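You operate a simulated robot arm through the tools that you are given. There is no shell and no other tool.

Carry out the task below with a simulated robot arm. There is one attempt and no reset: what you move stays moved.

JOB
Pump up the grey bar, stop, let the pressure off, then find the wet nut and tighten it.
Fine: shut the yellow valve again; leave the other nuts.

The check looks at the end state, three seconds after you hand in, the way a careful person would. Anything else that was tipped, shoved, dropped, spilled or broken makes it a failure.

ROBOT AND FRAMES
A 7-joint arm with a two-finger parallel gripper, fixed in place. Base frame: the origin is at the foot of the arm, x ahead of it, y to its left, z up; the work surface is at about z = 0.76. Readings come in m, degrees, newtons and seconds.
Its first joint turns from -166.0 to 166.0 degrees. Payload 4.4 kg.
The TCP is the grasp point between the finger pads, 0.023 m short of the fingertips. In the tool frame z runs along the fingers and y along their closing line. The gripper opens to 0.094 m. The fingers are 0.038 m wide and 0.01 m thick; the gripper's body (0.054 by 0.096 m) begins 0.039 m behind the TCP.
Orientation is that of the tool frame in the base frame, as a unit quaternion [w, x, y, z]. With the fingers straight down and closing along the base's y, the tool's x points along the base's -x, its y along +y and its z along -z.

CONTROLS
- The arm moves only by the tool jog_arm. Its argument "commands" is a list of rows, each a list of 7 numbers: the shift along the tool's x, y, z in units of 300 mm (1.0 is 300 mm), then the turn, a rotation vector about the tool's x, y, z in units of 120 degrees (1.0 is 120 degrees), then the finger opening in m, from 0 to 0.094. In form: [[tx, ty, tz, ax, ay, az, hand], ...]. A call has 1 to 20 rows; each row is the pose to reach, as a shift and turn from the pose commanded when the call began, along the tool's axes at that moment. A call with a number of a shift or a turn outside -1 to 1 is refused whole. Rows are played at 5 a second. More than 0.05 m and 8.6 degrees between two rows, or a gripper value outside its range, and nothing of the call is played. A pose out of reach is approached as far as the arm can. The call stops where the force on the tool passes 90 N (or 10 N more than at its start, if that is more) or the arm is blocked; 0.2 s more then pass. Each finger travels about 0.072 m/s and halts on what it meets, pressing with about 41 N; the grip force reading is that of the motor and also rises with nothing between the fingers. The clock runs only during rows and for 0.2 s after the last one: add rows that repeat a pose to give the fingers time. It gives the time, the measured TCP pose, the force on the tool (base axes), the opening and the grip force at its end, in the units of the frame above (readings bear some noise), with the torque about the TCP (base axes, N m) and any sound that the robot's microphone picked up.
- Cameras (640 x 400 px; columns grow to the right, rows downward): "scene" is fixed at [0.0536, 0.4895, 1.3361]; the picture's right is [-0.07, -1.00, 0.00], its down [-0.70, 0.05, -0.71] and it looks along [0.71, -0.05, -0.70] (base axes); focal length 214 px, centre (320, 200). "wrist" rides on the gripper at [0.086, 0.016, -0.074] in the tool frame; the picture's right is [-0.18, 0.98, 0.00], its down [-0.58, -0.11, -0.81] and it looks along [-0.79, -0.15, 0.59] (tool axes); focal length 243 px, centre (320, 200). There is no depth. A picture from a camera that has moved, and an enlarged one, comes with that camera's place and axes in the base frame and with its lens. The place of the scene camera against the robot may be out by one fixed shift of up to 0.025 m in any direction.
- get_image(camera): a new picture of that camera. It takes no simulated time.
- enlarge(camera, box): a new picture of the part [left, top, right, bottom] of that camera's present view, enlarged. It takes no simulated time.
- sign_off(): hands the job in; it is judged then, once.

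Places have to be worked out from the pictures, the camera data and where the tool is seen. Open the gripper and draw the arm clear of the work before you hand the job in, unless the task says otherwise.

The tools are called after "Request:" as a command line: name --pt "numbers of a row" for each row, then --argument value for the rest, lists and objects as JSON in quotes. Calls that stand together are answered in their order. jog_arm: Moves the arm, as the interface text tells. Its arguments: {"type":"object","properties":{"commands":{"type":"array","items":{"type":"array","items":{"type":"number"}}}},"required":["commands"]} The other tools are called the same way: get_image (camera) takes a picture; enlarge (camera, box) takes an enlarged picture of a part of a camera's view; sign_off () hands the job in.

At the start:

```text
t: 0.0
position: [0.459, 0.5488, 1.172]
orientation: [0.0, 0.001, 1.0, -0.001]
force: [0.7, -0.8, -0.5]
wrist_torque: [0.01, 0.0, 0.02]
gripper_width: 0.0941
grip_force: 0.1
```

scene: 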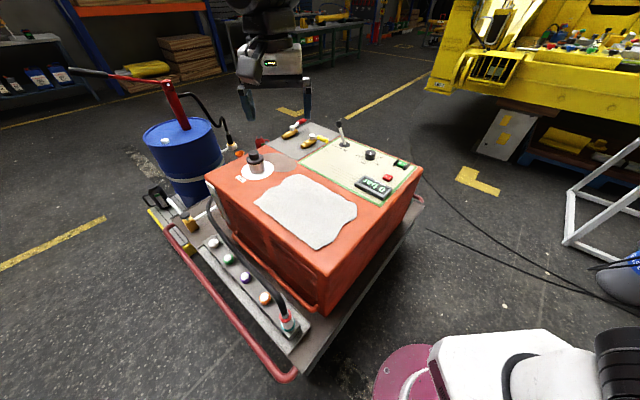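
wrist: 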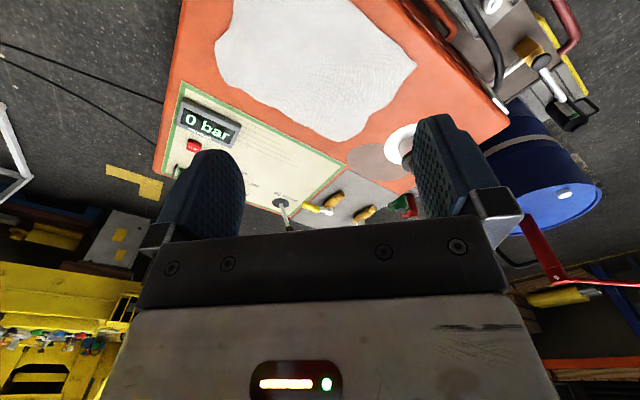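

The pictures show an orange power unit with a control panel (display "0 bar"), some valves with yellow/red handles, a drum with a hand pump, and a grey bar (manifold) with coloured nuts. I enlarge several parts to understand it first.

Request:
enlarge --camera "scene" --box '[140, 180, 320, 380]'

Request:
enlarge --camera "scene" --box '[230, 100, 430, 220]'

Request:
enlarge --camera "scene" --box '[60, 50, 260, 240]'

Request:
enlarge --camera "wrist" --box '[150, 80, 430, 240]'

```text
2.00 times, centred on (230, 280) of scene
camera zoom: at [0.0536, 0.4895, 1.3361], right [-0.07, -1.0, 0.0], down [-0.7, 0.05, -0.71], along [0.71, -0.05, -0.7], focal length 429 px, centre (500, 40)
```

zoom: 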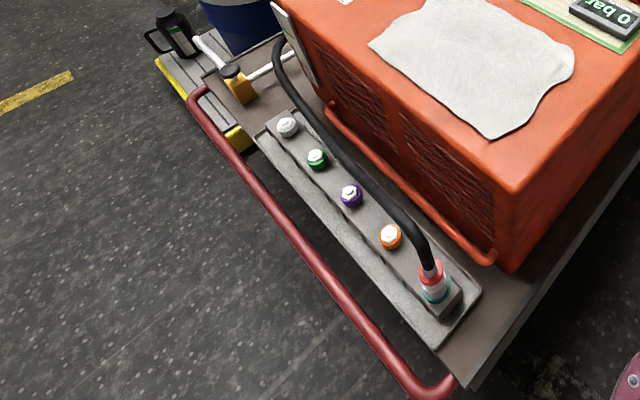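

```text
3.20 times, centred on (330, 160) of scene
camera zoom: at [0.0536, 0.4895, 1.3361], right [-0.07, -1.0, 0.0], down [-0.7, 0.05, -0.71], along [0.71, -0.05, -0.7], focal length 686 px, centre (288, 328)
```

zoom: 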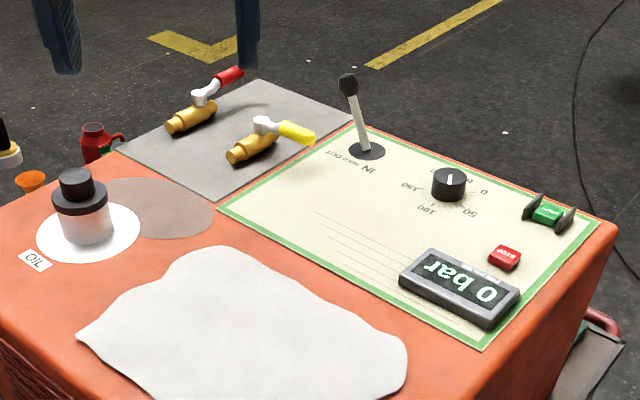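

```text
2.11 times, centred on (160, 145) of scene
camera zoom: at [0.0536, 0.4895, 1.3361], right [-0.07, -1.0, 0.0], down [-0.7, 0.05, -0.71], along [0.71, -0.05, -0.7], focal length 452 px, centre (657, 316)
```

zoom: 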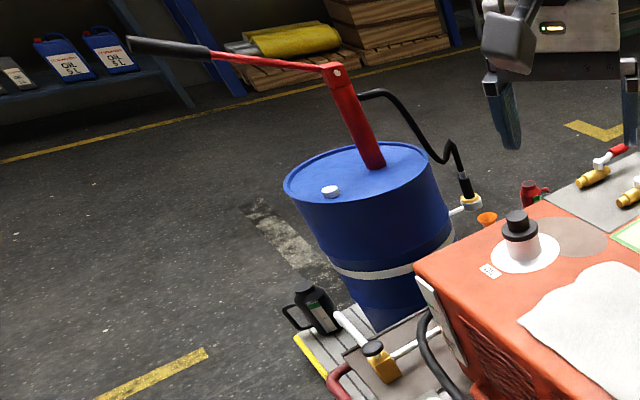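

```text
2.29 times, centred on (290, 160) of wrist
camera zoom: at [0.3727, 0.5653, 1.2467], right [0.18, 0.98, 0.0], down [0.58, -0.11, 0.81], along [0.79, -0.15, -0.59], focal length 555 px, centre (389, 291)
```

zoom: 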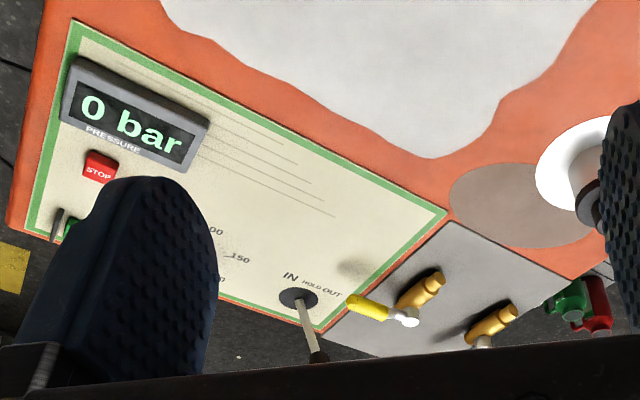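

The box top lies near z≈0.78 and the bar with nuts far lower beside it. I shift the arm 0.25 m to the right (-y) so the wrist camera sees the control panel more squarely.

Request:
jog_arm --pt "0 -0.15 0 0 0 0 0.094" --pt "0 -0.3 0 0 0 0 0.094" --pt "0 -0.45 0 0 0 0 0.094" --pt "0 -0.6 0 0 0 0 0.094" --pt "0 -0.75 0 0 0 0 0.094" --pt "0 -0.8333 0 0 0 0 0.094" --pt "0 -0.8333 0 0 0 0 0.094"

Request:
get_image --camera "wrist"

Request:
get_image --camera "scene"

```text
t: 1.6
position: [0.46, 0.2977, 1.174]
orientation: [0.0, 0.0, 1.0, -0.001]
force: [0.3, 0.6, 0.8]
wrist_torque: [0.01, 0.02, -0.01]
gripper_width: 0.094
grip_force: 0.0
```

```text
taken
camera wrist: at [0.3729, 0.3136, 1.2484], right [0.18, 0.98, 0.0], down [0.58, -0.11, 0.81], along [0.79, -0.15, -0.59], focal length 243 px, centre (320, 200)
```

wrist: 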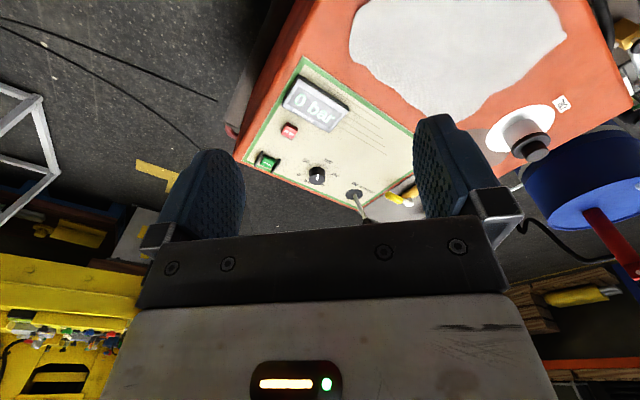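

```text
taken
```

scene: 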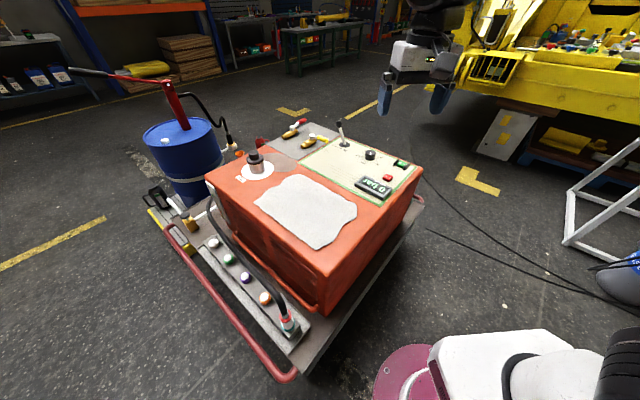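

The panel is now between the fingers. I enlarge it to read the labels.

Request:
enlarge --camera "wrist" --box '[230, 50, 430, 220]'

Request:
enlarge --camera "scene" --box '[270, 100, 430, 200]'

```text
2.35 times, centred on (330, 135) of wrist
camera zoom: at [0.3729, 0.3136, 1.2484], right [0.18, 0.98, 0.0], down [0.58, -0.11, 0.81], along [0.79, -0.15, -0.59], focal length 571 px, centre (296, 353)
```

zoom: 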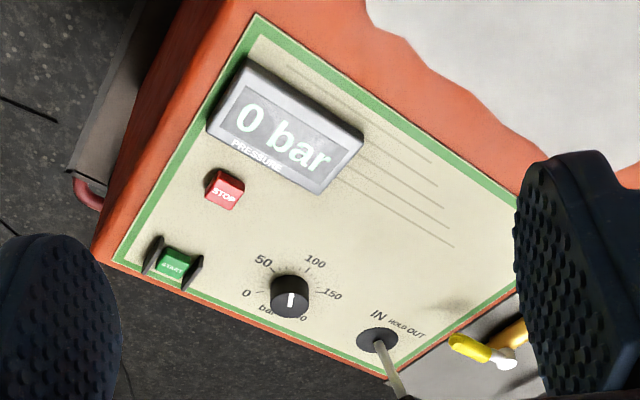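

```text
4.00 times, centred on (350, 150) of scene
camera zoom: at [0.0536, 0.4895, 1.3361], right [-0.07, -1.0, 0.0], down [-0.7, 0.05, -0.71], along [0.71, -0.05, -0.7], focal length 858 px, centre (200, 400)
```

zoom: 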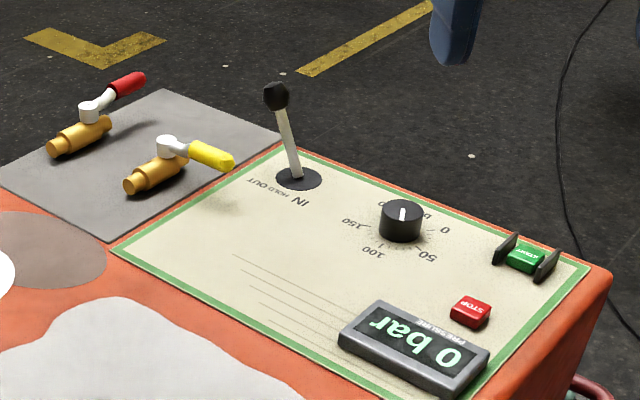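

The panel carries START (green, guarded), STOP (red), a 0–200 bar knob and an IN/HOLD/OUT lever; triangulated, the lever base is about (1.005, 0.307, 0.768) and the yellow valve pivot about (1.01, 0.47, 0.82). I move the camera closer, keeping well above the panel, to read the knob, lever and valves.

Request:
jog_arm --pt "-0.1125 0 0.08 0 0 0 0.094" --pt "-0.225 0 0.16 0 0 0 0.094" --pt "-0.3375 0 0.24 0 0 0 0.094" --pt "-0.45 0 0.32 0 0 0 0.094" --pt "-0.5625 0 0.4 0 0 0 0.094" --pt "-0.675 0 0.48 0 0 0 0.094" --pt "-0.7875 0 0.56 0 0 0 0.094" --pt "-0.9 0 0.6 0 0 0 0.094" --pt "-0.9 0 0.6 0 0 0 0.094"

Request:
get_image --camera "wrist"

Request:
enlarge --camera "wrist" --box '[200, 50, 440, 230]'

```text
t: 3.6
position: [0.7312, 0.2971, 0.9909]
orientation: [0.0, 0.0, 1.0, 0.0]
force: [-1.2, 0.7, 0.2]
wrist_torque: [-0.01, 0.02, 0.01]
gripper_width: 0.0944
grip_force: 0.1
```

```text
taken
camera wrist: at [0.6445, 0.3134, 1.0663], right [0.18, 0.98, 0.0], down [0.58, -0.11, 0.81], along [0.79, -0.15, -0.59], focal length 243 px, centre (320, 200)
```

wrist: 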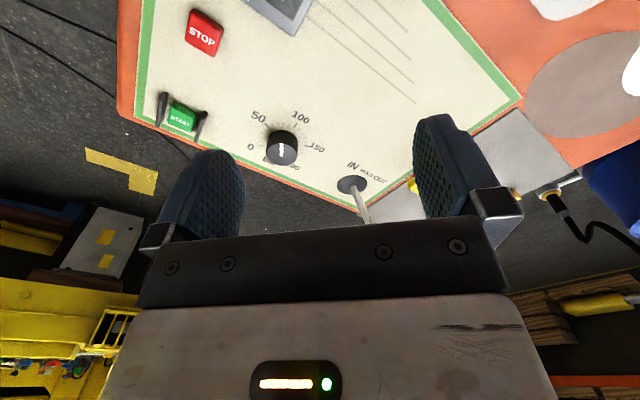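

```text
2.22 times, centred on (320, 140) of wrist
camera zoom: at [0.6445, 0.3134, 1.0663], right [0.18, 0.98, 0.0], down [0.58, -0.11, 0.81], along [0.79, -0.15, -0.59], focal length 539 px, centre (320, 333)
```

zoom: 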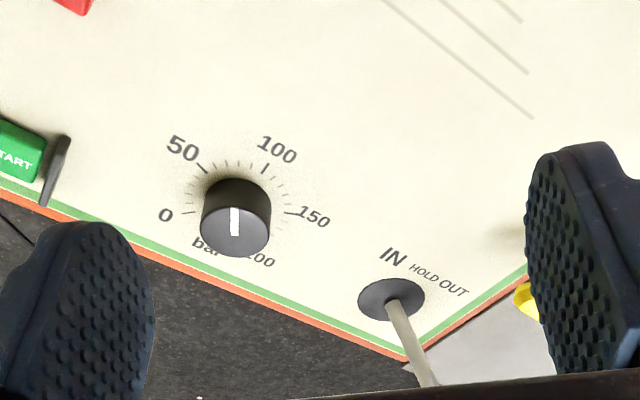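

The knob mark seems to point between 50 and 100 bar. I zoom the scene camera onto the knob, lever and valves for a second look.

Request:
enlarge --camera "scene" --box '[330, 110, 420, 170]'

Request:
enlarge --camera "scene" --box '[270, 105, 360, 165]'

Request:
enlarge --camera "scene" --box '[195, 225, 315, 345]'

```text
6.67 times, centred on (375, 140) of scene
camera zoom: at [0.0536, 0.4895, 1.3361], right [-0.07, -1.0, 0.0], down [-0.7, 0.05, -0.71], along [0.71, -0.05, -0.7], focal length 1430 px, centre (-47, 600)
```

zoom: 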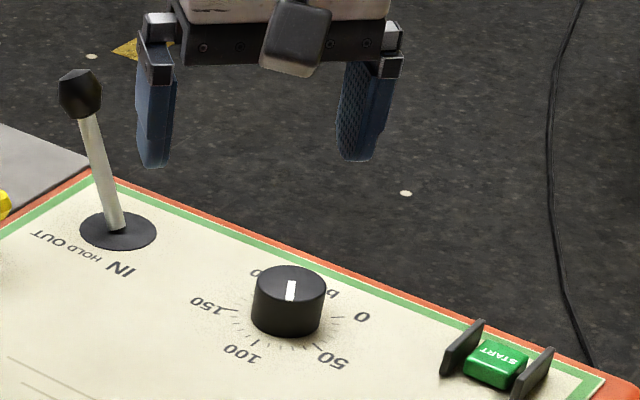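

```text
6.67 times, centred on (315, 135) of scene
camera zoom: at [0.0536, 0.4895, 1.3361], right [-0.07, -1.0, 0.0], down [-0.7, 0.05, -0.71], along [0.71, -0.05, -0.7], focal length 1430 px, centre (353, 633)
```

zoom: 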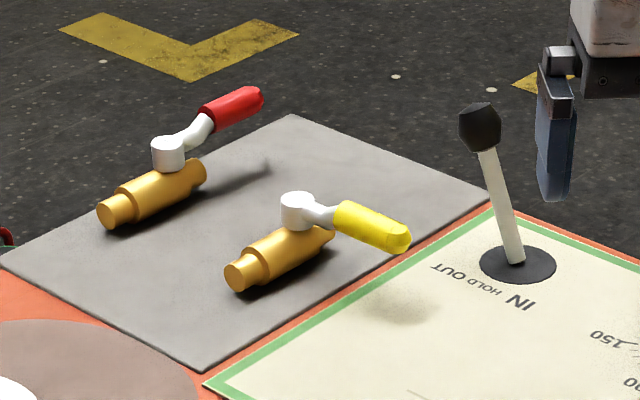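

```text
3.33 times, centred on (255, 285) of scene
camera zoom: at [0.0536, 0.4895, 1.3361], right [-0.07, -1.0, 0.0], down [-0.7, 0.05, -0.71], along [0.71, -0.05, -0.7], focal length 715 px, centre (537, -83)
```

zoom: 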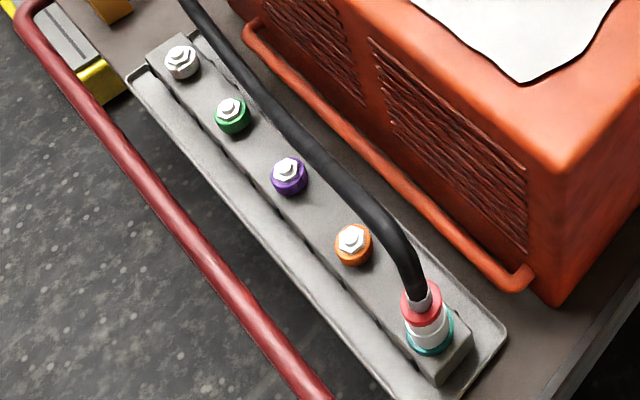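

The yellow handle lies across its body (shut), the red one in line; the lever leans about 24° toward OUT, and the knob points at roughly 75 bar. Before pumping, I take a baseline look at the nuts on the grey bar, moving there in two stages above the box.

Request:
jog_arm --pt "0.111 0.096 0 0 0 0 0.094" --pt "0.222 0.193 0 0 0 0 0.094" --pt "0.333 0.289 0 0 0 0 0.094" --pt "0.444 0.385 0 0 0 0 0.094" --pt "0.556 0.482 0 0 0 0 0.094" --pt "0.667 0.578 0 0 0 0 0.094" --pt "0.778 0.674 0 0 0 0 0.094" --pt "0.889 0.771 0 0 0 0 0.094" --pt "1.0 0.867 0 0 0 0 0.094" --pt "1.0 0.867 0 0 0 0 0.094"

Request:
jog_arm --pt "0.1 0.089 0.07 0 0 0 0.094" --pt "0.2 0.178 0.14 0 0 0 0.094" --pt "0.3 0.267 0.21 0 0 0 0.094" --pt "0.4 0.356 0.28 0 0 0 0.094" --pt "0.5 0.444 0.35 0 0 0 0.094" --pt "0.6 0.533 0.42 0 0 0 0.094" --pt "0.6 0.533 0.467 0 0 0 0.094" --pt "0.6 0.533 0.467 0 0 0 0.094"

Request:
get_image --camera "wrist"

Request:
enlarge --camera "wrist" --box '[240, 0, 480, 160]'

```text
t: 5.8
position: [0.4251, 0.5597, 0.9899]
orientation: [0.0, 0.0, 1.0, 0.0]
force: [-0.4, -0.2, -0.6]
wrist_torque: [-0.02, 0.01, -0.03]
gripper_width: 0.0939
grip_force: 0.1
```

```text
t: 7.6
position: [0.2494, 0.722, 0.8478]
orientation: [0.0, 0.0, 1.0, 0.0]
force: [0.3, -0.9, 0.9]
wrist_torque: [-0.01, -0.02, 0.0]
gripper_width: 0.0938
grip_force: 0.0
```

```text
taken
camera wrist: at [0.1615, 0.7372, 0.9247], right [0.18, 0.98, 0.0], down [0.58, -0.11, 0.81], along [0.79, -0.15, -0.59], focal length 243 px, centre (320, 200)
```

wrist: 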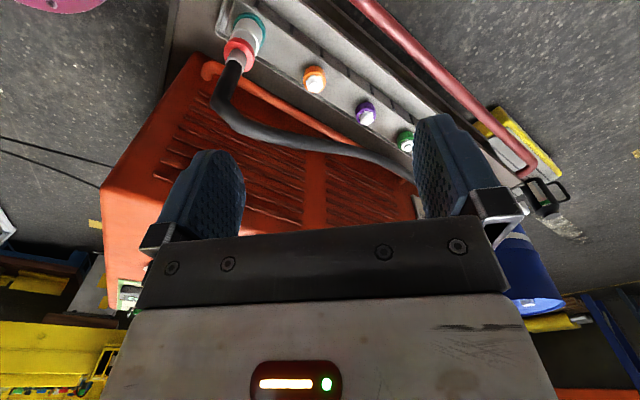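

```text
2.50 times, centred on (360, 80) of wrist
camera zoom: at [0.1615, 0.7372, 0.9247], right [0.18, 0.98, 0.0], down [0.58, -0.11, 0.81], along [0.79, -0.15, -0.59], focal length 606 px, centre (220, 500)
```

zoom: 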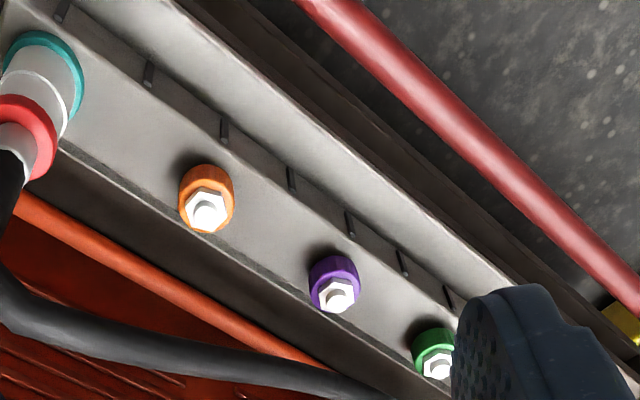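

The purple nut sits near (0.50, 0.78, 0.455) with spacing about 0.14 m along the bar; none looks wet yet. Now I return over the box toward the lever, yaw the tool 20° and then tilt it outward so it can reach beyond 1 m.

Request:
jog_arm --pt "-0.1 -0.083 -0.1 0 0 -0.0167 0.094" --pt "-0.2 -0.167 -0.2 0 0 -0.0333 0.094" --pt "-0.3 -0.25 -0.3 0 0 -0.05 0.094" --pt "-0.4 -0.333 -0.333 0 0 -0.0667 0.094" --pt "-0.5 -0.417 -0.333 0 0 -0.0833 0.094" --pt "-0.6 -0.5 -0.333 0 0 -0.1 0.094" --pt "-0.7 -0.583 -0.333 0 0 -0.1167 0.094" --pt "-0.8 -0.667 -0.333 0 0 -0.1333 0.094" --pt "-0.9 -0.75 -0.333 0 0 -0.15 0.094" --pt "-1.0 -0.833 -0.333 0 0 -0.1667 0.094" --pt "-1.0 -0.833 -0.333 0 0 -0.1667 0.094"

Request:
jog_arm --pt "-0.072 -0.127 0 0 0 0 0.094" --pt "-0.144 -0.253 0 0 0 0 0.094" --pt "-0.217 -0.38 0 0 0 0 0.094" --pt "-0.289 -0.507 0 0 0 0 0.094" --pt "-0.361 -0.633 0 0 0 0 0.094" --pt "-0.433 -0.76 0 0 0 0 0.094" --pt "-0.433 -0.76 0 0 0 0 0.094"

Request:
jog_arm --pt "-0.1 -0.015 0 0 -0.04 0 0.094" --pt "-0.2 -0.03 0 0 -0.08 0 0.094" --pt "-0.3 -0.045 0 0 -0.125 0 0.094" --pt "-0.4 -0.06 0 0 -0.17 0 0.094" --pt "-0.5 -0.075 0 0 -0.21 0 0.094" --pt "-0.641 -0.091 0 0 -0.25 0 0.094" --pt "-0.641 -0.091 0 0 -0.25 0 0.094"

Request:
get_image --camera "wrist"

Request:
get_image --camera "scene"

```text
t: 10.0
position: [0.549, 0.4716, 0.95]
orientation: [0.0, -0.173, 0.985, 0.0]
force: [-0.6, -0.3, -0.1]
wrist_torque: [0.01, 0.01, 0.03]
gripper_width: 0.0939
grip_force: 0.0
```

```text
t: 11.6
position: [0.75, 0.2956, 0.9517]
orientation: [0.0, -0.174, 0.985, 0.0]
force: [-0.5, 0.7, 0.9]
wrist_torque: [0.03, 0.0, 0.04]
gripper_width: 0.0941
grip_force: 0.2
```

```text
t: 13.2
position: [0.9428, 0.3386, 0.9538]
orientation: [0.255, -0.168, 0.951, 0.045]
force: [-0.5, 0.3, -0.6]
wrist_torque: [0.0, 0.01, -0.01]
gripper_width: 0.0942
grip_force: 0.1
```

```text
taken
camera wrist: at [0.8313, 0.3144, 0.9758], right [-0.19, 0.98, 0.09], down [0.13, -0.07, 0.99], along [0.97, 0.2, -0.12], focal length 243 px, centre (320, 200)
```

wrist: 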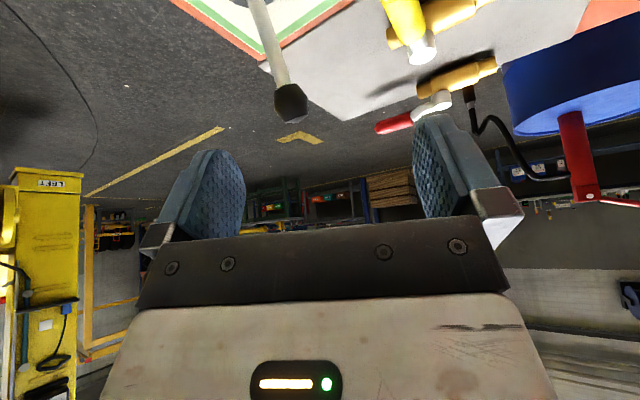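

```text
taken
```

scene: 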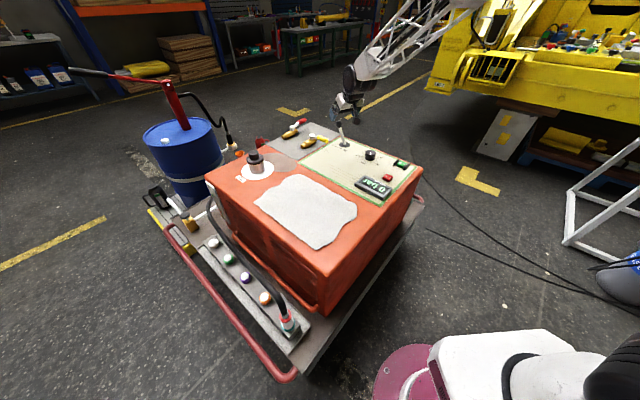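

The tilt lets me reach beyond 1 m. The lever knob is judged at about (1.033, 0.338, 0.865), leaning ~22° toward OUT; I line the open gripper up with it, stopping about 6 cm short, and check.

Request:
jog_arm --pt "-0.048 -0.052 0.05 0 0 0 0.094" --pt "-0.097 -0.104 0.12 0 0 0 0.094" --pt "-0.097 -0.104 0.2 0 0 0 0.094" --pt "-0.097 -0.104 0.2 0 0 0 0.094"

Request:
get_image --camera "wrist"

Request:
enlarge --camera "scene" --box '[280, 80, 400, 160]'

```text
t: 14.2
position: [1.0041, 0.3301, 0.9146]
orientation: [0.255, -0.169, 0.951, 0.046]
force: [0.8, 0.8, 0.5]
wrist_torque: [0.0, 0.0, 0.01]
gripper_width: 0.0939
grip_force: 0.1
```

```text
taken
camera wrist: at [0.8931, 0.3073, 0.9359], right [-0.19, 0.98, 0.09], down [0.13, -0.07, 0.99], along [0.97, 0.2, -0.12], focal length 243 px, centre (320, 200)
```

wrist: 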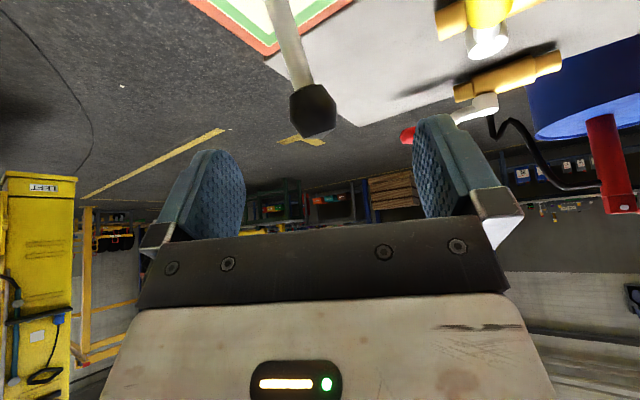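

```text
5.00 times, centred on (340, 120) of scene
camera zoom: at [0.0536, 0.4895, 1.3361], right [-0.07, -1.0, 0.0], down [-0.7, 0.05, -0.71], along [0.71, -0.05, -0.7], focal length 1072 px, centre (220, 600)
```

zoom: 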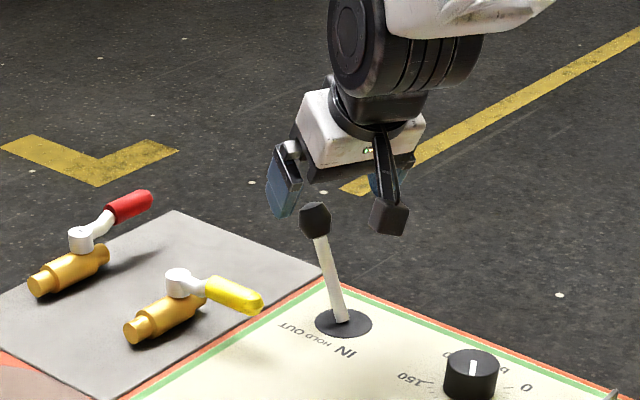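

The knob appears at (313,110), agreeing with a point ~65 mm ahead of the TCP. I advance onto it and close the fingers on the lever knob.

Request:
jog_arm --pt "-0.013 -0.015 0.08 0 0 0 0.094" --pt "-0.013 -0.015 0.15 0 0 0 0.094" --pt "-0.013 -0.015 0.215 0 0 0 0.094" --pt "-0.013 -0.015 0.215 0 0 0 0.05" --pt "-0.013 -0.015 0.215 0 0 0 0.015" --pt "-0.013 -0.015 0.215 0 0 0 0.015" --pt "-0.013 -0.015 0.215 0 0 0 0.015" --pt "-0.013 -0.015 0.215 0 0 0 0.015"

Request:
get_image --camera "wrist"

Request:
enlarge --camera "scene" --box '[280, 80, 400, 160]'

```text
t: 16.0
position: [1.0382, 0.3365, 0.86]
orientation: [0.255, -0.167, 0.951, 0.045]
force: [12.5, -12.9, -3.8]
wrist_torque: [0.27, 0.09, -0.32]
gripper_width: 0.0324
grip_force: 45.3
```

```text
taken
camera wrist: at [0.9271, 0.3131, 0.8823], right [-0.19, 0.98, 0.09], down [0.13, -0.07, 0.99], along [0.97, 0.2, -0.12], focal length 243 px, centre (320, 200)
```

wrist: 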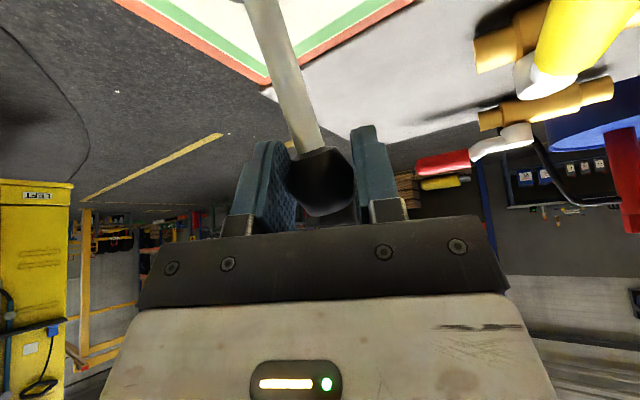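

```text
5.00 times, centred on (340, 120) of scene
camera zoom: at [0.0536, 0.4895, 1.3361], right [-0.07, -1.0, 0.0], down [-0.7, 0.05, -0.71], along [0.71, -0.05, -0.7], focal length 1072 px, centre (220, 600)
```

zoom: 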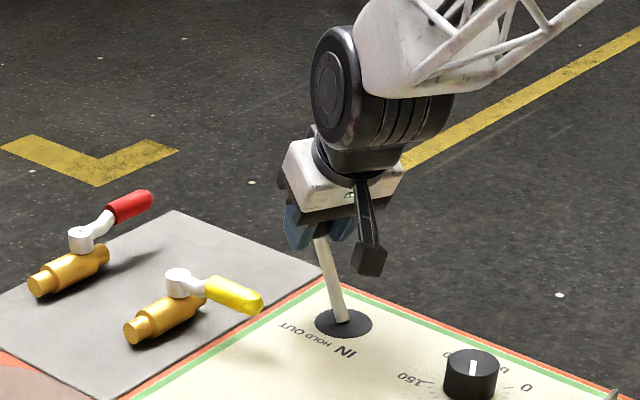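

The fingers hold the knob (32 mm wide). I now swing the lever along its arc from OUT over HOLD to IN, toward (-x,-y), rolling the wrist slightly to follow.

Request:
jog_arm --pt "0.0189 -0.0137 -0.0259 -0.02 0 0 0.015" --pt "0.0405 -0.0279 -0.0495 -0.04 0 0 0.015" --pt "0.0685 -0.0448 -0.0734 -0.06 0 0 0.015" --pt "0.095 -0.0596 -0.091 -0.08 0 0 0.015" --pt "0.1235 -0.0744 -0.105 -0.1 0 0 0.015" --pt "0.1582 -0.0913 -0.1175 -0.12 0 0 0.015" --pt "0.189 -0.1054 -0.1243 -0.14 0 0 0.015" --pt "0.189 -0.1054 -0.1243 -0.14 0 0 0.015"

Request:
enlarge --camera "scene" --box '[280, 80, 430, 200]'

Request:
get_image --camera "wrist"

```text
t: 17.8
position: [0.9841, 0.2839, 0.8642]
orientation: [0.226, -0.205, 0.934, 0.184]
force: [-21.3, 32.3, 20.1]
wrist_torque: [1.11, -1.06, 0.48]
gripper_width: 0.0325
grip_force: 45.3
```

```text
3.33 times, centred on (355, 140) of scene
camera zoom: at [0.0536, 0.4895, 1.3361], right [-0.07, -1.0, 0.0], down [-0.7, 0.05, -0.71], along [0.71, -0.05, -0.7], focal length 715 px, centre (203, 400)
```

zoom: 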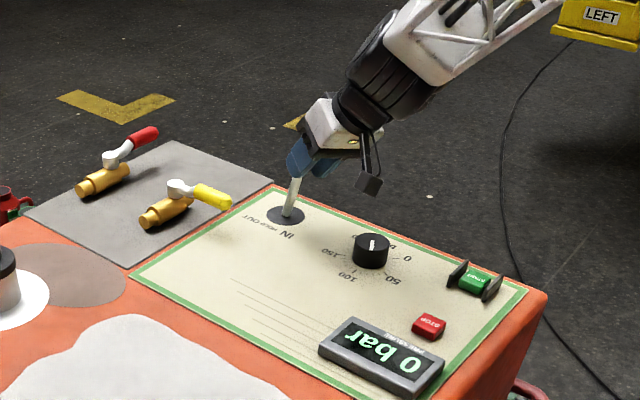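

```text
taken
camera wrist: at [0.8799, 0.2394, 0.8878], right [-0.31, 0.89, 0.34], down [0.24, -0.27, 0.93], along [0.92, 0.37, -0.13], focal length 243 px, centre (320, 200)
```

wrist: 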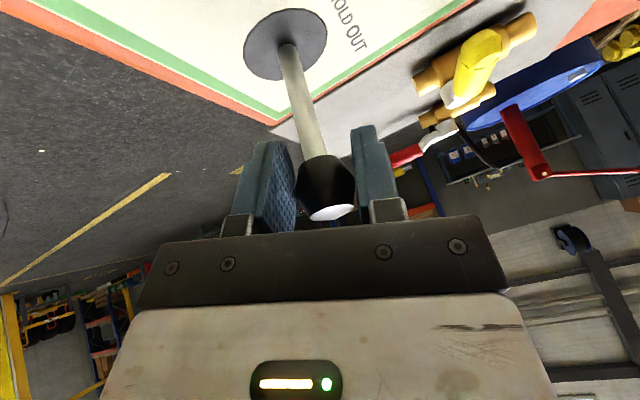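

The lever now leans the other way, toward IN, with little resistance along the swing. I push a further ~12 mm to seat it against its IN stop.

Request:
jog_arm --pt "0.019 -0.007 -0.0055 -0.01 0 0 0.015" --pt "0.038 -0.0141 -0.0111 -0.02 0 0 0.015" --pt "0.038 -0.0141 -0.0111 -0.02 0 0 0.015"

Request:
enlarge --camera "scene" --box '[280, 80, 430, 200]'

```text
t: 18.6
position: [0.9755, 0.2749, 0.8595]
orientation: [0.223, -0.208, 0.93, 0.203]
force: [-17.3, 21.1, 14.5]
wrist_torque: [0.75, -0.74, 0.23]
gripper_width: 0.0325
grip_force: 45.2
```

```text
3.33 times, centred on (355, 140) of scene
camera zoom: at [0.0536, 0.4895, 1.3361], right [-0.07, -1.0, 0.0], down [-0.7, 0.05, -0.71], along [0.71, -0.05, -0.7], focal length 715 px, centre (203, 400)
```

zoom: 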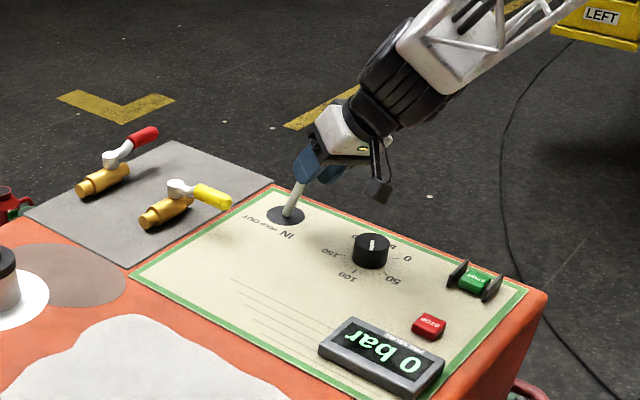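

Still no stop felt; I push one more centimetre to see whether the IN stop is there.

Request:
jog_arm --pt "0.016 -0.006 -0.002 -0.01 0 0 0.015" --pt "0.032 -0.012 -0.004 -0.02 0 0 0.015" --pt "0.032 -0.012 -0.004 -0.02 0 0 0.015"

Request:
enlarge --camera "scene" --box '[280, 80, 430, 200]'

Request:
get_image --camera "wrist"

```text
t: 19.4
position: [0.9699, 0.2693, 0.8543]
orientation: [0.219, -0.213, 0.926, 0.223]
force: [-15.3, 26.9, 11.9]
wrist_torque: [1.02, -1.14, 0.16]
gripper_width: 0.0322
grip_force: 44.4
```

```text
3.33 times, centred on (355, 140) of scene
camera zoom: at [0.0536, 0.4895, 1.3361], right [-0.07, -1.0, 0.0], down [-0.7, 0.05, -0.71], along [0.71, -0.05, -0.7], focal length 715 px, centre (203, 400)
```

zoom: 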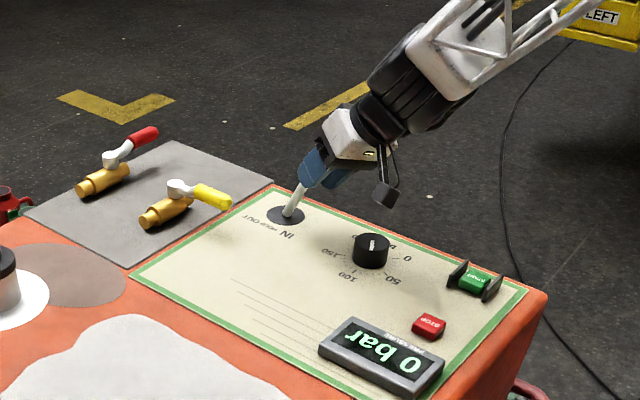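

```text
taken
camera wrist: at [0.8679, 0.2193, 0.8779], right [-0.33, 0.85, 0.41], down [0.28, -0.32, 0.91], along [0.9, 0.41, -0.13], focal length 243 px, centre (320, 200)
```

wrist: 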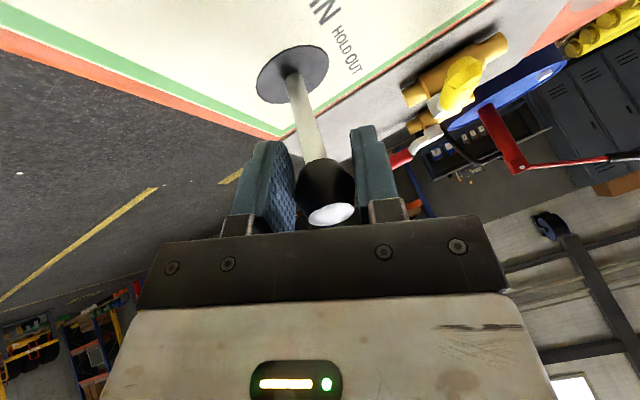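

The lever has gone well over to IN (about 30°). I open the fingers and back straight off, then see whether it stays.

Request:
jog_arm --pt "0 0 0 0 0 0 0.05" --pt "0 0 0 0 0 0 0.08" --pt "0 0 0 0 0 0 0.08" --pt "0 0 -0.08 0 0 0 0.08" --pt "0 0 -0.16 0 0 0 0.08" --pt "0 0 -0.25 0 0 0 0.08" --pt "0 0 -0.25 0 0 0 0.08"

Request:
enlarge --camera "scene" --box '[280, 80, 430, 200]'

Request:
get_image --camera "wrist"

```text
t: 21.0
position: [0.9432, 0.2332, 0.9166]
orientation: [0.219, -0.214, 0.926, 0.223]
force: [-0.1, 0.7, 0.0]
wrist_torque: [-0.01, 0.01, -0.01]
gripper_width: 0.0799
grip_force: 0.1
```

```text
3.33 times, centred on (355, 140) of scene
camera zoom: at [0.0536, 0.4895, 1.3361], right [-0.07, -1.0, 0.0], down [-0.7, 0.05, -0.71], along [0.71, -0.05, -0.7], focal length 715 px, centre (203, 400)
```

zoom: 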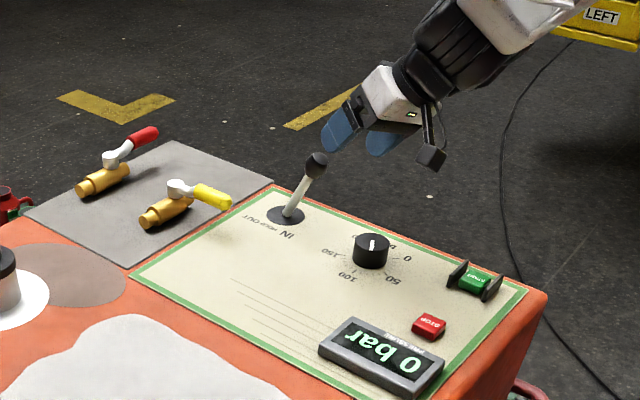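

```text
taken
camera wrist: at [0.8422, 0.1824, 0.9387], right [-0.33, 0.85, 0.41], down [0.28, -0.32, 0.91], along [0.9, 0.41, -0.13], focal length 243 px, centre (320, 200)
```

wrist: 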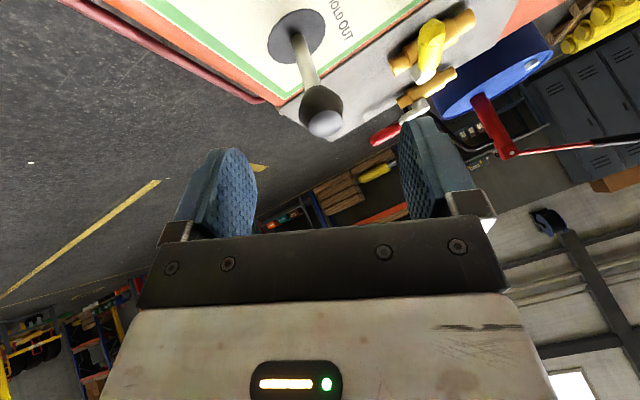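

The lever stays over at IN. Next I bring the gripper, closed and pointing straight down, with its closing line along the guard-to-guard direction (base 45°), above the START button at about (0.804, 0.100).

Request:
jog_arm --pt "0.052 -0.014 -0.05 0.03 0.012 0.057 0.06" --pt "0.104 -0.027 -0.1 0.06 0.024 0.114 0.04" --pt "0.156 -0.041 -0.14 0.09 0.036 0.171 0.02" --pt "0.208 -0.055 -0.18 0.12 0.048 0.228 0.0" --pt "0.26 -0.069 -0.22 0.15 0.06 0.286 0.0" --pt "0.313 -0.082 -0.25 0.18 0.073 0.343 0.0" --pt "0.365 -0.096 -0.28 0.21 0.085 0.4 0.0" --pt "0.417 -0.11 -0.31 0.24 0.097 0.457 0.0" --pt "0.469 -0.123 -0.33 0.27 0.109 0.514 0.0" --pt "0.521 -0.137 -0.35 0.3 0.121 0.571 0.0" --pt "0.521 -0.137 -0.35 0.3 0.121 0.571 0.0"

Request:
get_image --camera "wrist"

Request:
enlarge --camera "scene" --box '[320, 90, 440, 210]'

```text
t: 23.4
position: [0.8056, 0.0998, 0.9076]
orientation: [0.0, 0.385, 0.923, -0.001]
force: [0.4, -0.1, -0.2]
wrist_torque: [0.02, 0.03, 0.01]
gripper_width: 0.0
grip_force: 41.1
```

```text
taken
camera wrist: at [0.7552, 0.1727, 0.9829], right [0.83, 0.56, 0.0], down [0.33, -0.49, 0.81], along [0.45, -0.67, -0.59], focal length 243 px, centre (320, 200)
```

wrist: 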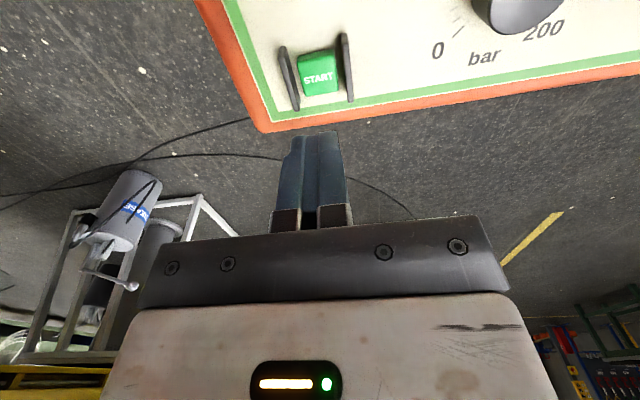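

```text
3.33 times, centred on (380, 150) of scene
camera zoom: at [0.0536, 0.4895, 1.3361], right [-0.07, -1.0, 0.0], down [-0.7, 0.05, -0.71], along [0.71, -0.05, -0.7], focal length 715 px, centre (120, 367)
```

zoom: 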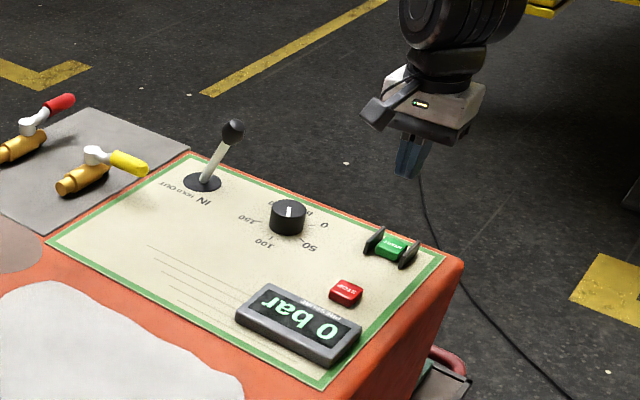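

START lies at about (0.810, 0.0915, top z≈0.78) from three consistent rays. I shift ~9 mm to centre on it and lower the closed fingertips to about 1 cm above.

Request:
jog_arm --pt "-0.03 -0.007 0.06 0 0 0 0.0" --pt "-0.03 -0.007 0.14 0 0 0 0.0" --pt "-0.03 -0.007 0.22 0 0 0 0.0" --pt "-0.03 -0.007 0.29 0 0 0 0.0" --pt "-0.03 -0.007 0.305 0 0 0 0.0" --pt "-0.03 -0.007 0.305 0 0 0 0.0"

Request:
get_image --camera "wrist"

Request:
enlarge --camera "scene" --box '[360, 120, 440, 200]'

```text
t: 24.8
position: [0.8105, 0.0915, 0.8169]
orientation: [0.0, 0.385, 0.923, -0.001]
force: [0.2, 0.1, 0.6]
wrist_torque: [0.01, -0.02, -0.01]
gripper_width: 0.0
grip_force: 41.2
```

```text
taken
camera wrist: at [0.7608, 0.1644, 0.8918], right [0.83, 0.56, 0.0], down [0.33, -0.49, 0.81], along [0.45, -0.67, -0.59], focal length 243 px, centre (320, 200)
```

wrist: 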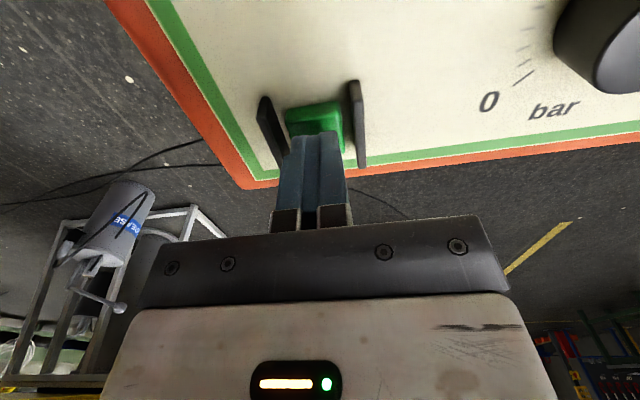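

```text
5.00 times, centred on (400, 160) of scene
camera zoom: at [0.0536, 0.4895, 1.3361], right [-0.07, -1.0, 0.0], down [-0.7, 0.05, -0.71], along [0.71, -0.05, -0.7], focal length 1072 px, centre (-80, 400)
```

zoom: 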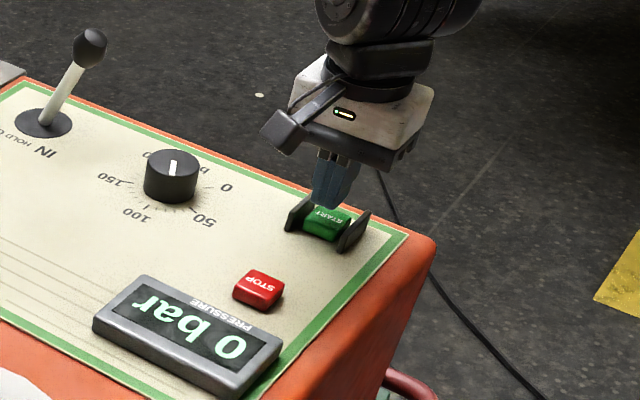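

The fingertips sit between the guards over START. I press down in small steps.

Request:
jog_arm --pt "0 0 0.015 0 0 0 0.0" --pt "0 0 0.03 0 0 0 0.0" --pt "0 0 0.04 0 0 0 0.0" --pt "0 0 0.05 0 0 0 0.0"

Request:
enlarge --camera "scene" --box '[340, 120, 440, 200]'

```text
t: 25.8
position: [0.8107, 0.0907, 0.8018]
orientation: [0.0, 0.384, 0.923, 0.0]
force: [-0.5, 0.4, -0.1]
wrist_torque: [0.0, 0.03, 0.04]
gripper_width: 0.0003
grip_force: 41.4
```

```text
5.00 times, centred on (390, 160) of scene
camera zoom: at [0.0536, 0.4895, 1.3361], right [-0.07, -1.0, 0.0], down [-0.7, 0.05, -0.71], along [0.71, -0.05, -0.7], focal length 1072 px, centre (-30, 400)
```

zoom: 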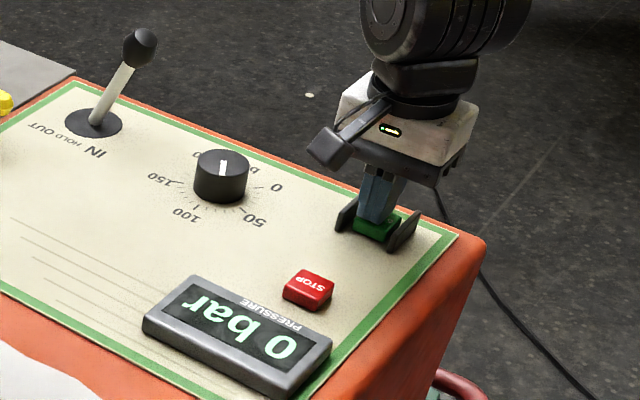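

No contact force yet at tip z≈0.779. I go on down a few millimetres at a time.

Request:
jog_arm --pt "0 0 0.008 0 0 0 0.0" --pt "0 0 0.016 0 0 0 0.0" --pt "0 0 0.016 0 0 0 0.0"

Request:
enlarge --camera "scene" --box '[340, 120, 440, 200]'

```text
t: 26.6
position: [0.8114, 0.0913, 0.7964]
orientation: [-0.001, 0.384, 0.923, -0.001]
force: [0.1, -1.4, 2.0]
wrist_torque: [-0.05, 0.03, -0.01]
gripper_width: 0.0
grip_force: 41.0
heard: click
```

```text
5.00 times, centred on (390, 160) of scene
camera zoom: at [0.0536, 0.4895, 1.3361], right [-0.07, -1.0, 0.0], down [-0.7, 0.05, -0.71], along [0.71, -0.05, -0.7], focal length 1072 px, centre (-30, 400)
```

zoom: 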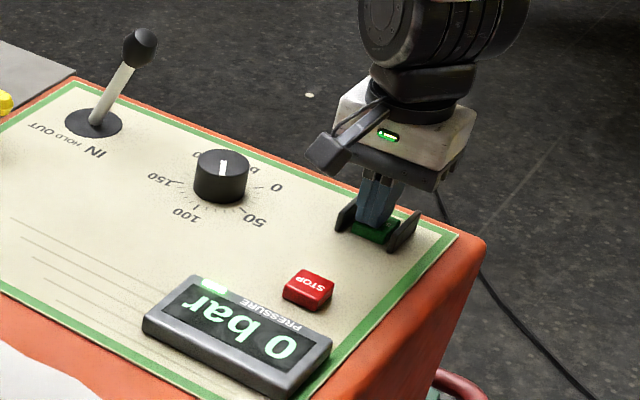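

A click, and a lamp lit beside the display: the pump runs. I lift the fingers clear of the button and look at the reading.

Request:
jog_arm --pt "0 0 -0.06 0 0 0 0.0" --pt "0 0 -0.15 0 0 0 0.0" --pt "0 0 -0.15 0 0 0 0.0"

Request:
enlarge --camera "scene" --box '[340, 120, 440, 200]'

Request:
enlarge --camera "scene" --box '[195, 225, 315, 345]'

```text
t: 27.4
position: [0.8118, 0.0929, 0.8427]
orientation: [0.0, 0.384, 0.923, -0.001]
force: [0.1, 0.6, -0.5]
wrist_torque: [-0.02, 0.0, 0.0]
gripper_width: 0.0002
grip_force: 41.2
```

```text
5.00 times, centred on (390, 160) of scene
camera zoom: at [0.0536, 0.4895, 1.3361], right [-0.07, -1.0, 0.0], down [-0.7, 0.05, -0.71], along [0.71, -0.05, -0.7], focal length 1072 px, centre (-30, 400)
```

zoom: 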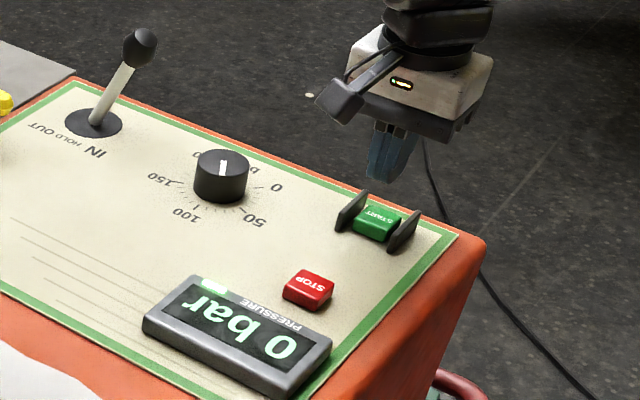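

```text
3.33 times, centred on (255, 285) of scene
camera zoom: at [0.0536, 0.4895, 1.3361], right [-0.07, -1.0, 0.0], down [-0.7, 0.05, -0.71], along [0.71, -0.05, -0.7], focal length 715 px, centre (537, -83)
```

zoom: 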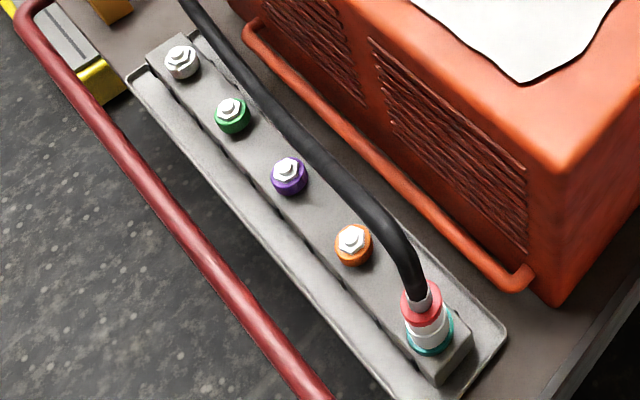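

The lamp is on but it still reads 0 bar after under a second. I move to hover over STOP at about (0.723, 0.176) and watch the reading.

Request:
jog_arm --pt "0.1 -0.003 0 0 0 0 0.0" --pt "0.2 -0.007 0 0 0 0 0.0" --pt "0.3 -0.01 0 0 0 0 0.0" --pt "0.405 -0.013 0 0 0 0 0.0" --pt "0.405 -0.013 0 0 0 0 0.0"

Request:
enlarge --camera "scene" --box '[340, 120, 440, 200]'

Request:
get_image --camera "wrist"

```text
t: 28.6
position: [0.7215, 0.1744, 0.8423]
orientation: [0.0, 0.384, 0.923, -0.001]
force: [0.4, 0.9, 0.8]
wrist_torque: [-0.05, -0.02, 0.03]
gripper_width: 0.0001
grip_force: 40.4
```

```text
5.00 times, centred on (390, 160) of scene
camera zoom: at [0.0536, 0.4895, 1.3361], right [-0.07, -1.0, 0.0], down [-0.7, 0.05, -0.71], along [0.71, -0.05, -0.7], focal length 1072 px, centre (-30, 400)
```

zoom: 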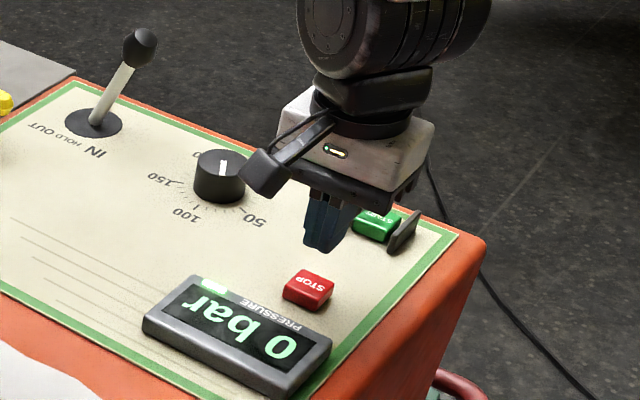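

```text
taken
camera wrist: at [0.6712, 0.2468, 0.9163], right [0.83, 0.56, 0.0], down [0.33, -0.49, 0.81], along [0.45, -0.67, -0.59], focal length 243 px, centre (320, 200)
```

wrist: 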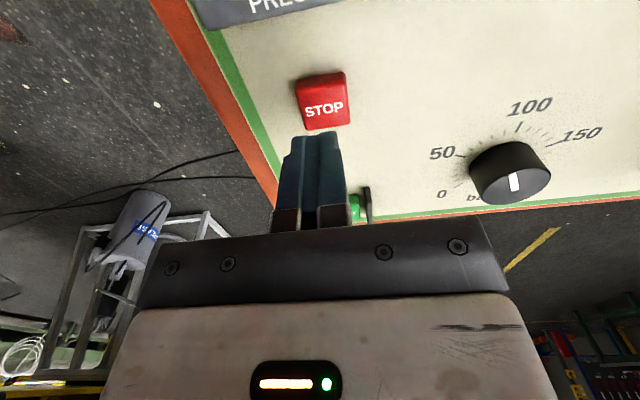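

Still 0 bar. I enlarge the knob and the lever to check what the pump is set to.

Request:
enlarge --camera "wrist" --box '[420, 80, 620, 230]'

Request:
enlarge --camera "scene" --box '[350, 140, 400, 175]'

Request:
enlarge --camera "scene" --box '[320, 110, 390, 160]'

```text
2.67 times, centred on (520, 155) of wrist
camera zoom: at [0.6712, 0.2468, 0.9163], right [0.83, 0.56, 0.0], down [0.33, -0.49, 0.81], along [0.45, -0.67, -0.59], focal length 647 px, centre (-213, 320)
```

zoom: 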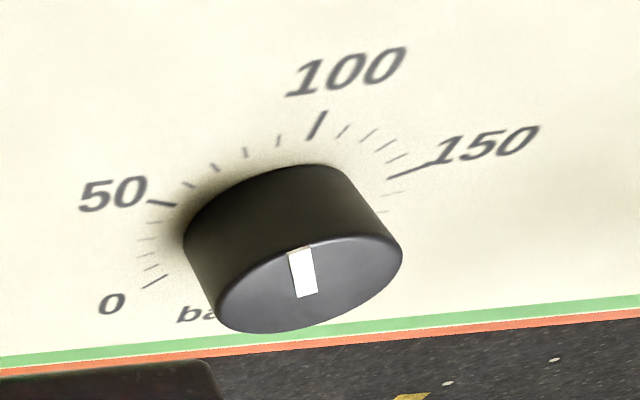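

```text
11.43 times, centred on (375, 158) of scene
camera zoom: at [0.0536, 0.4895, 1.3361], right [-0.07, -1.0, 0.0], down [-0.7, 0.05, -0.71], along [0.71, -0.05, -0.7], focal length 2451 px, centre (-309, 686)
```

zoom: 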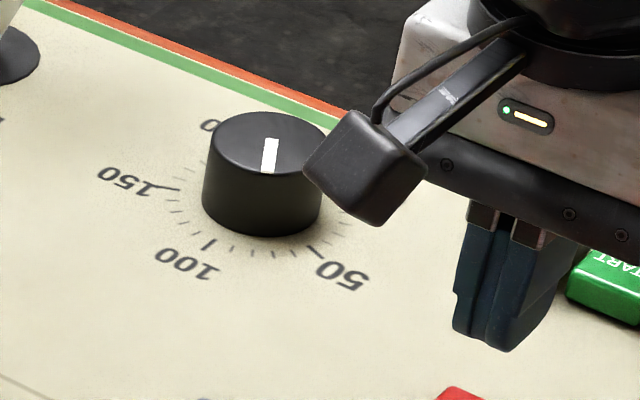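

```text
8.00 times, centred on (355, 135) of scene
camera zoom: at [0.0536, 0.4895, 1.3361], right [-0.07, -1.0, 0.0], down [-0.7, 0.05, -0.71], along [0.71, -0.05, -0.7], focal length 1716 px, centre (40, 720)
```

zoom: 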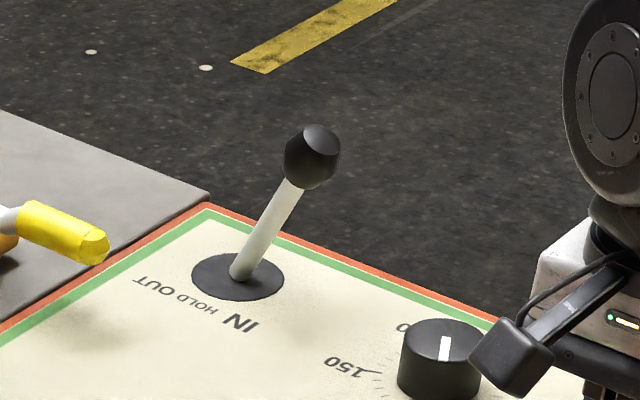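

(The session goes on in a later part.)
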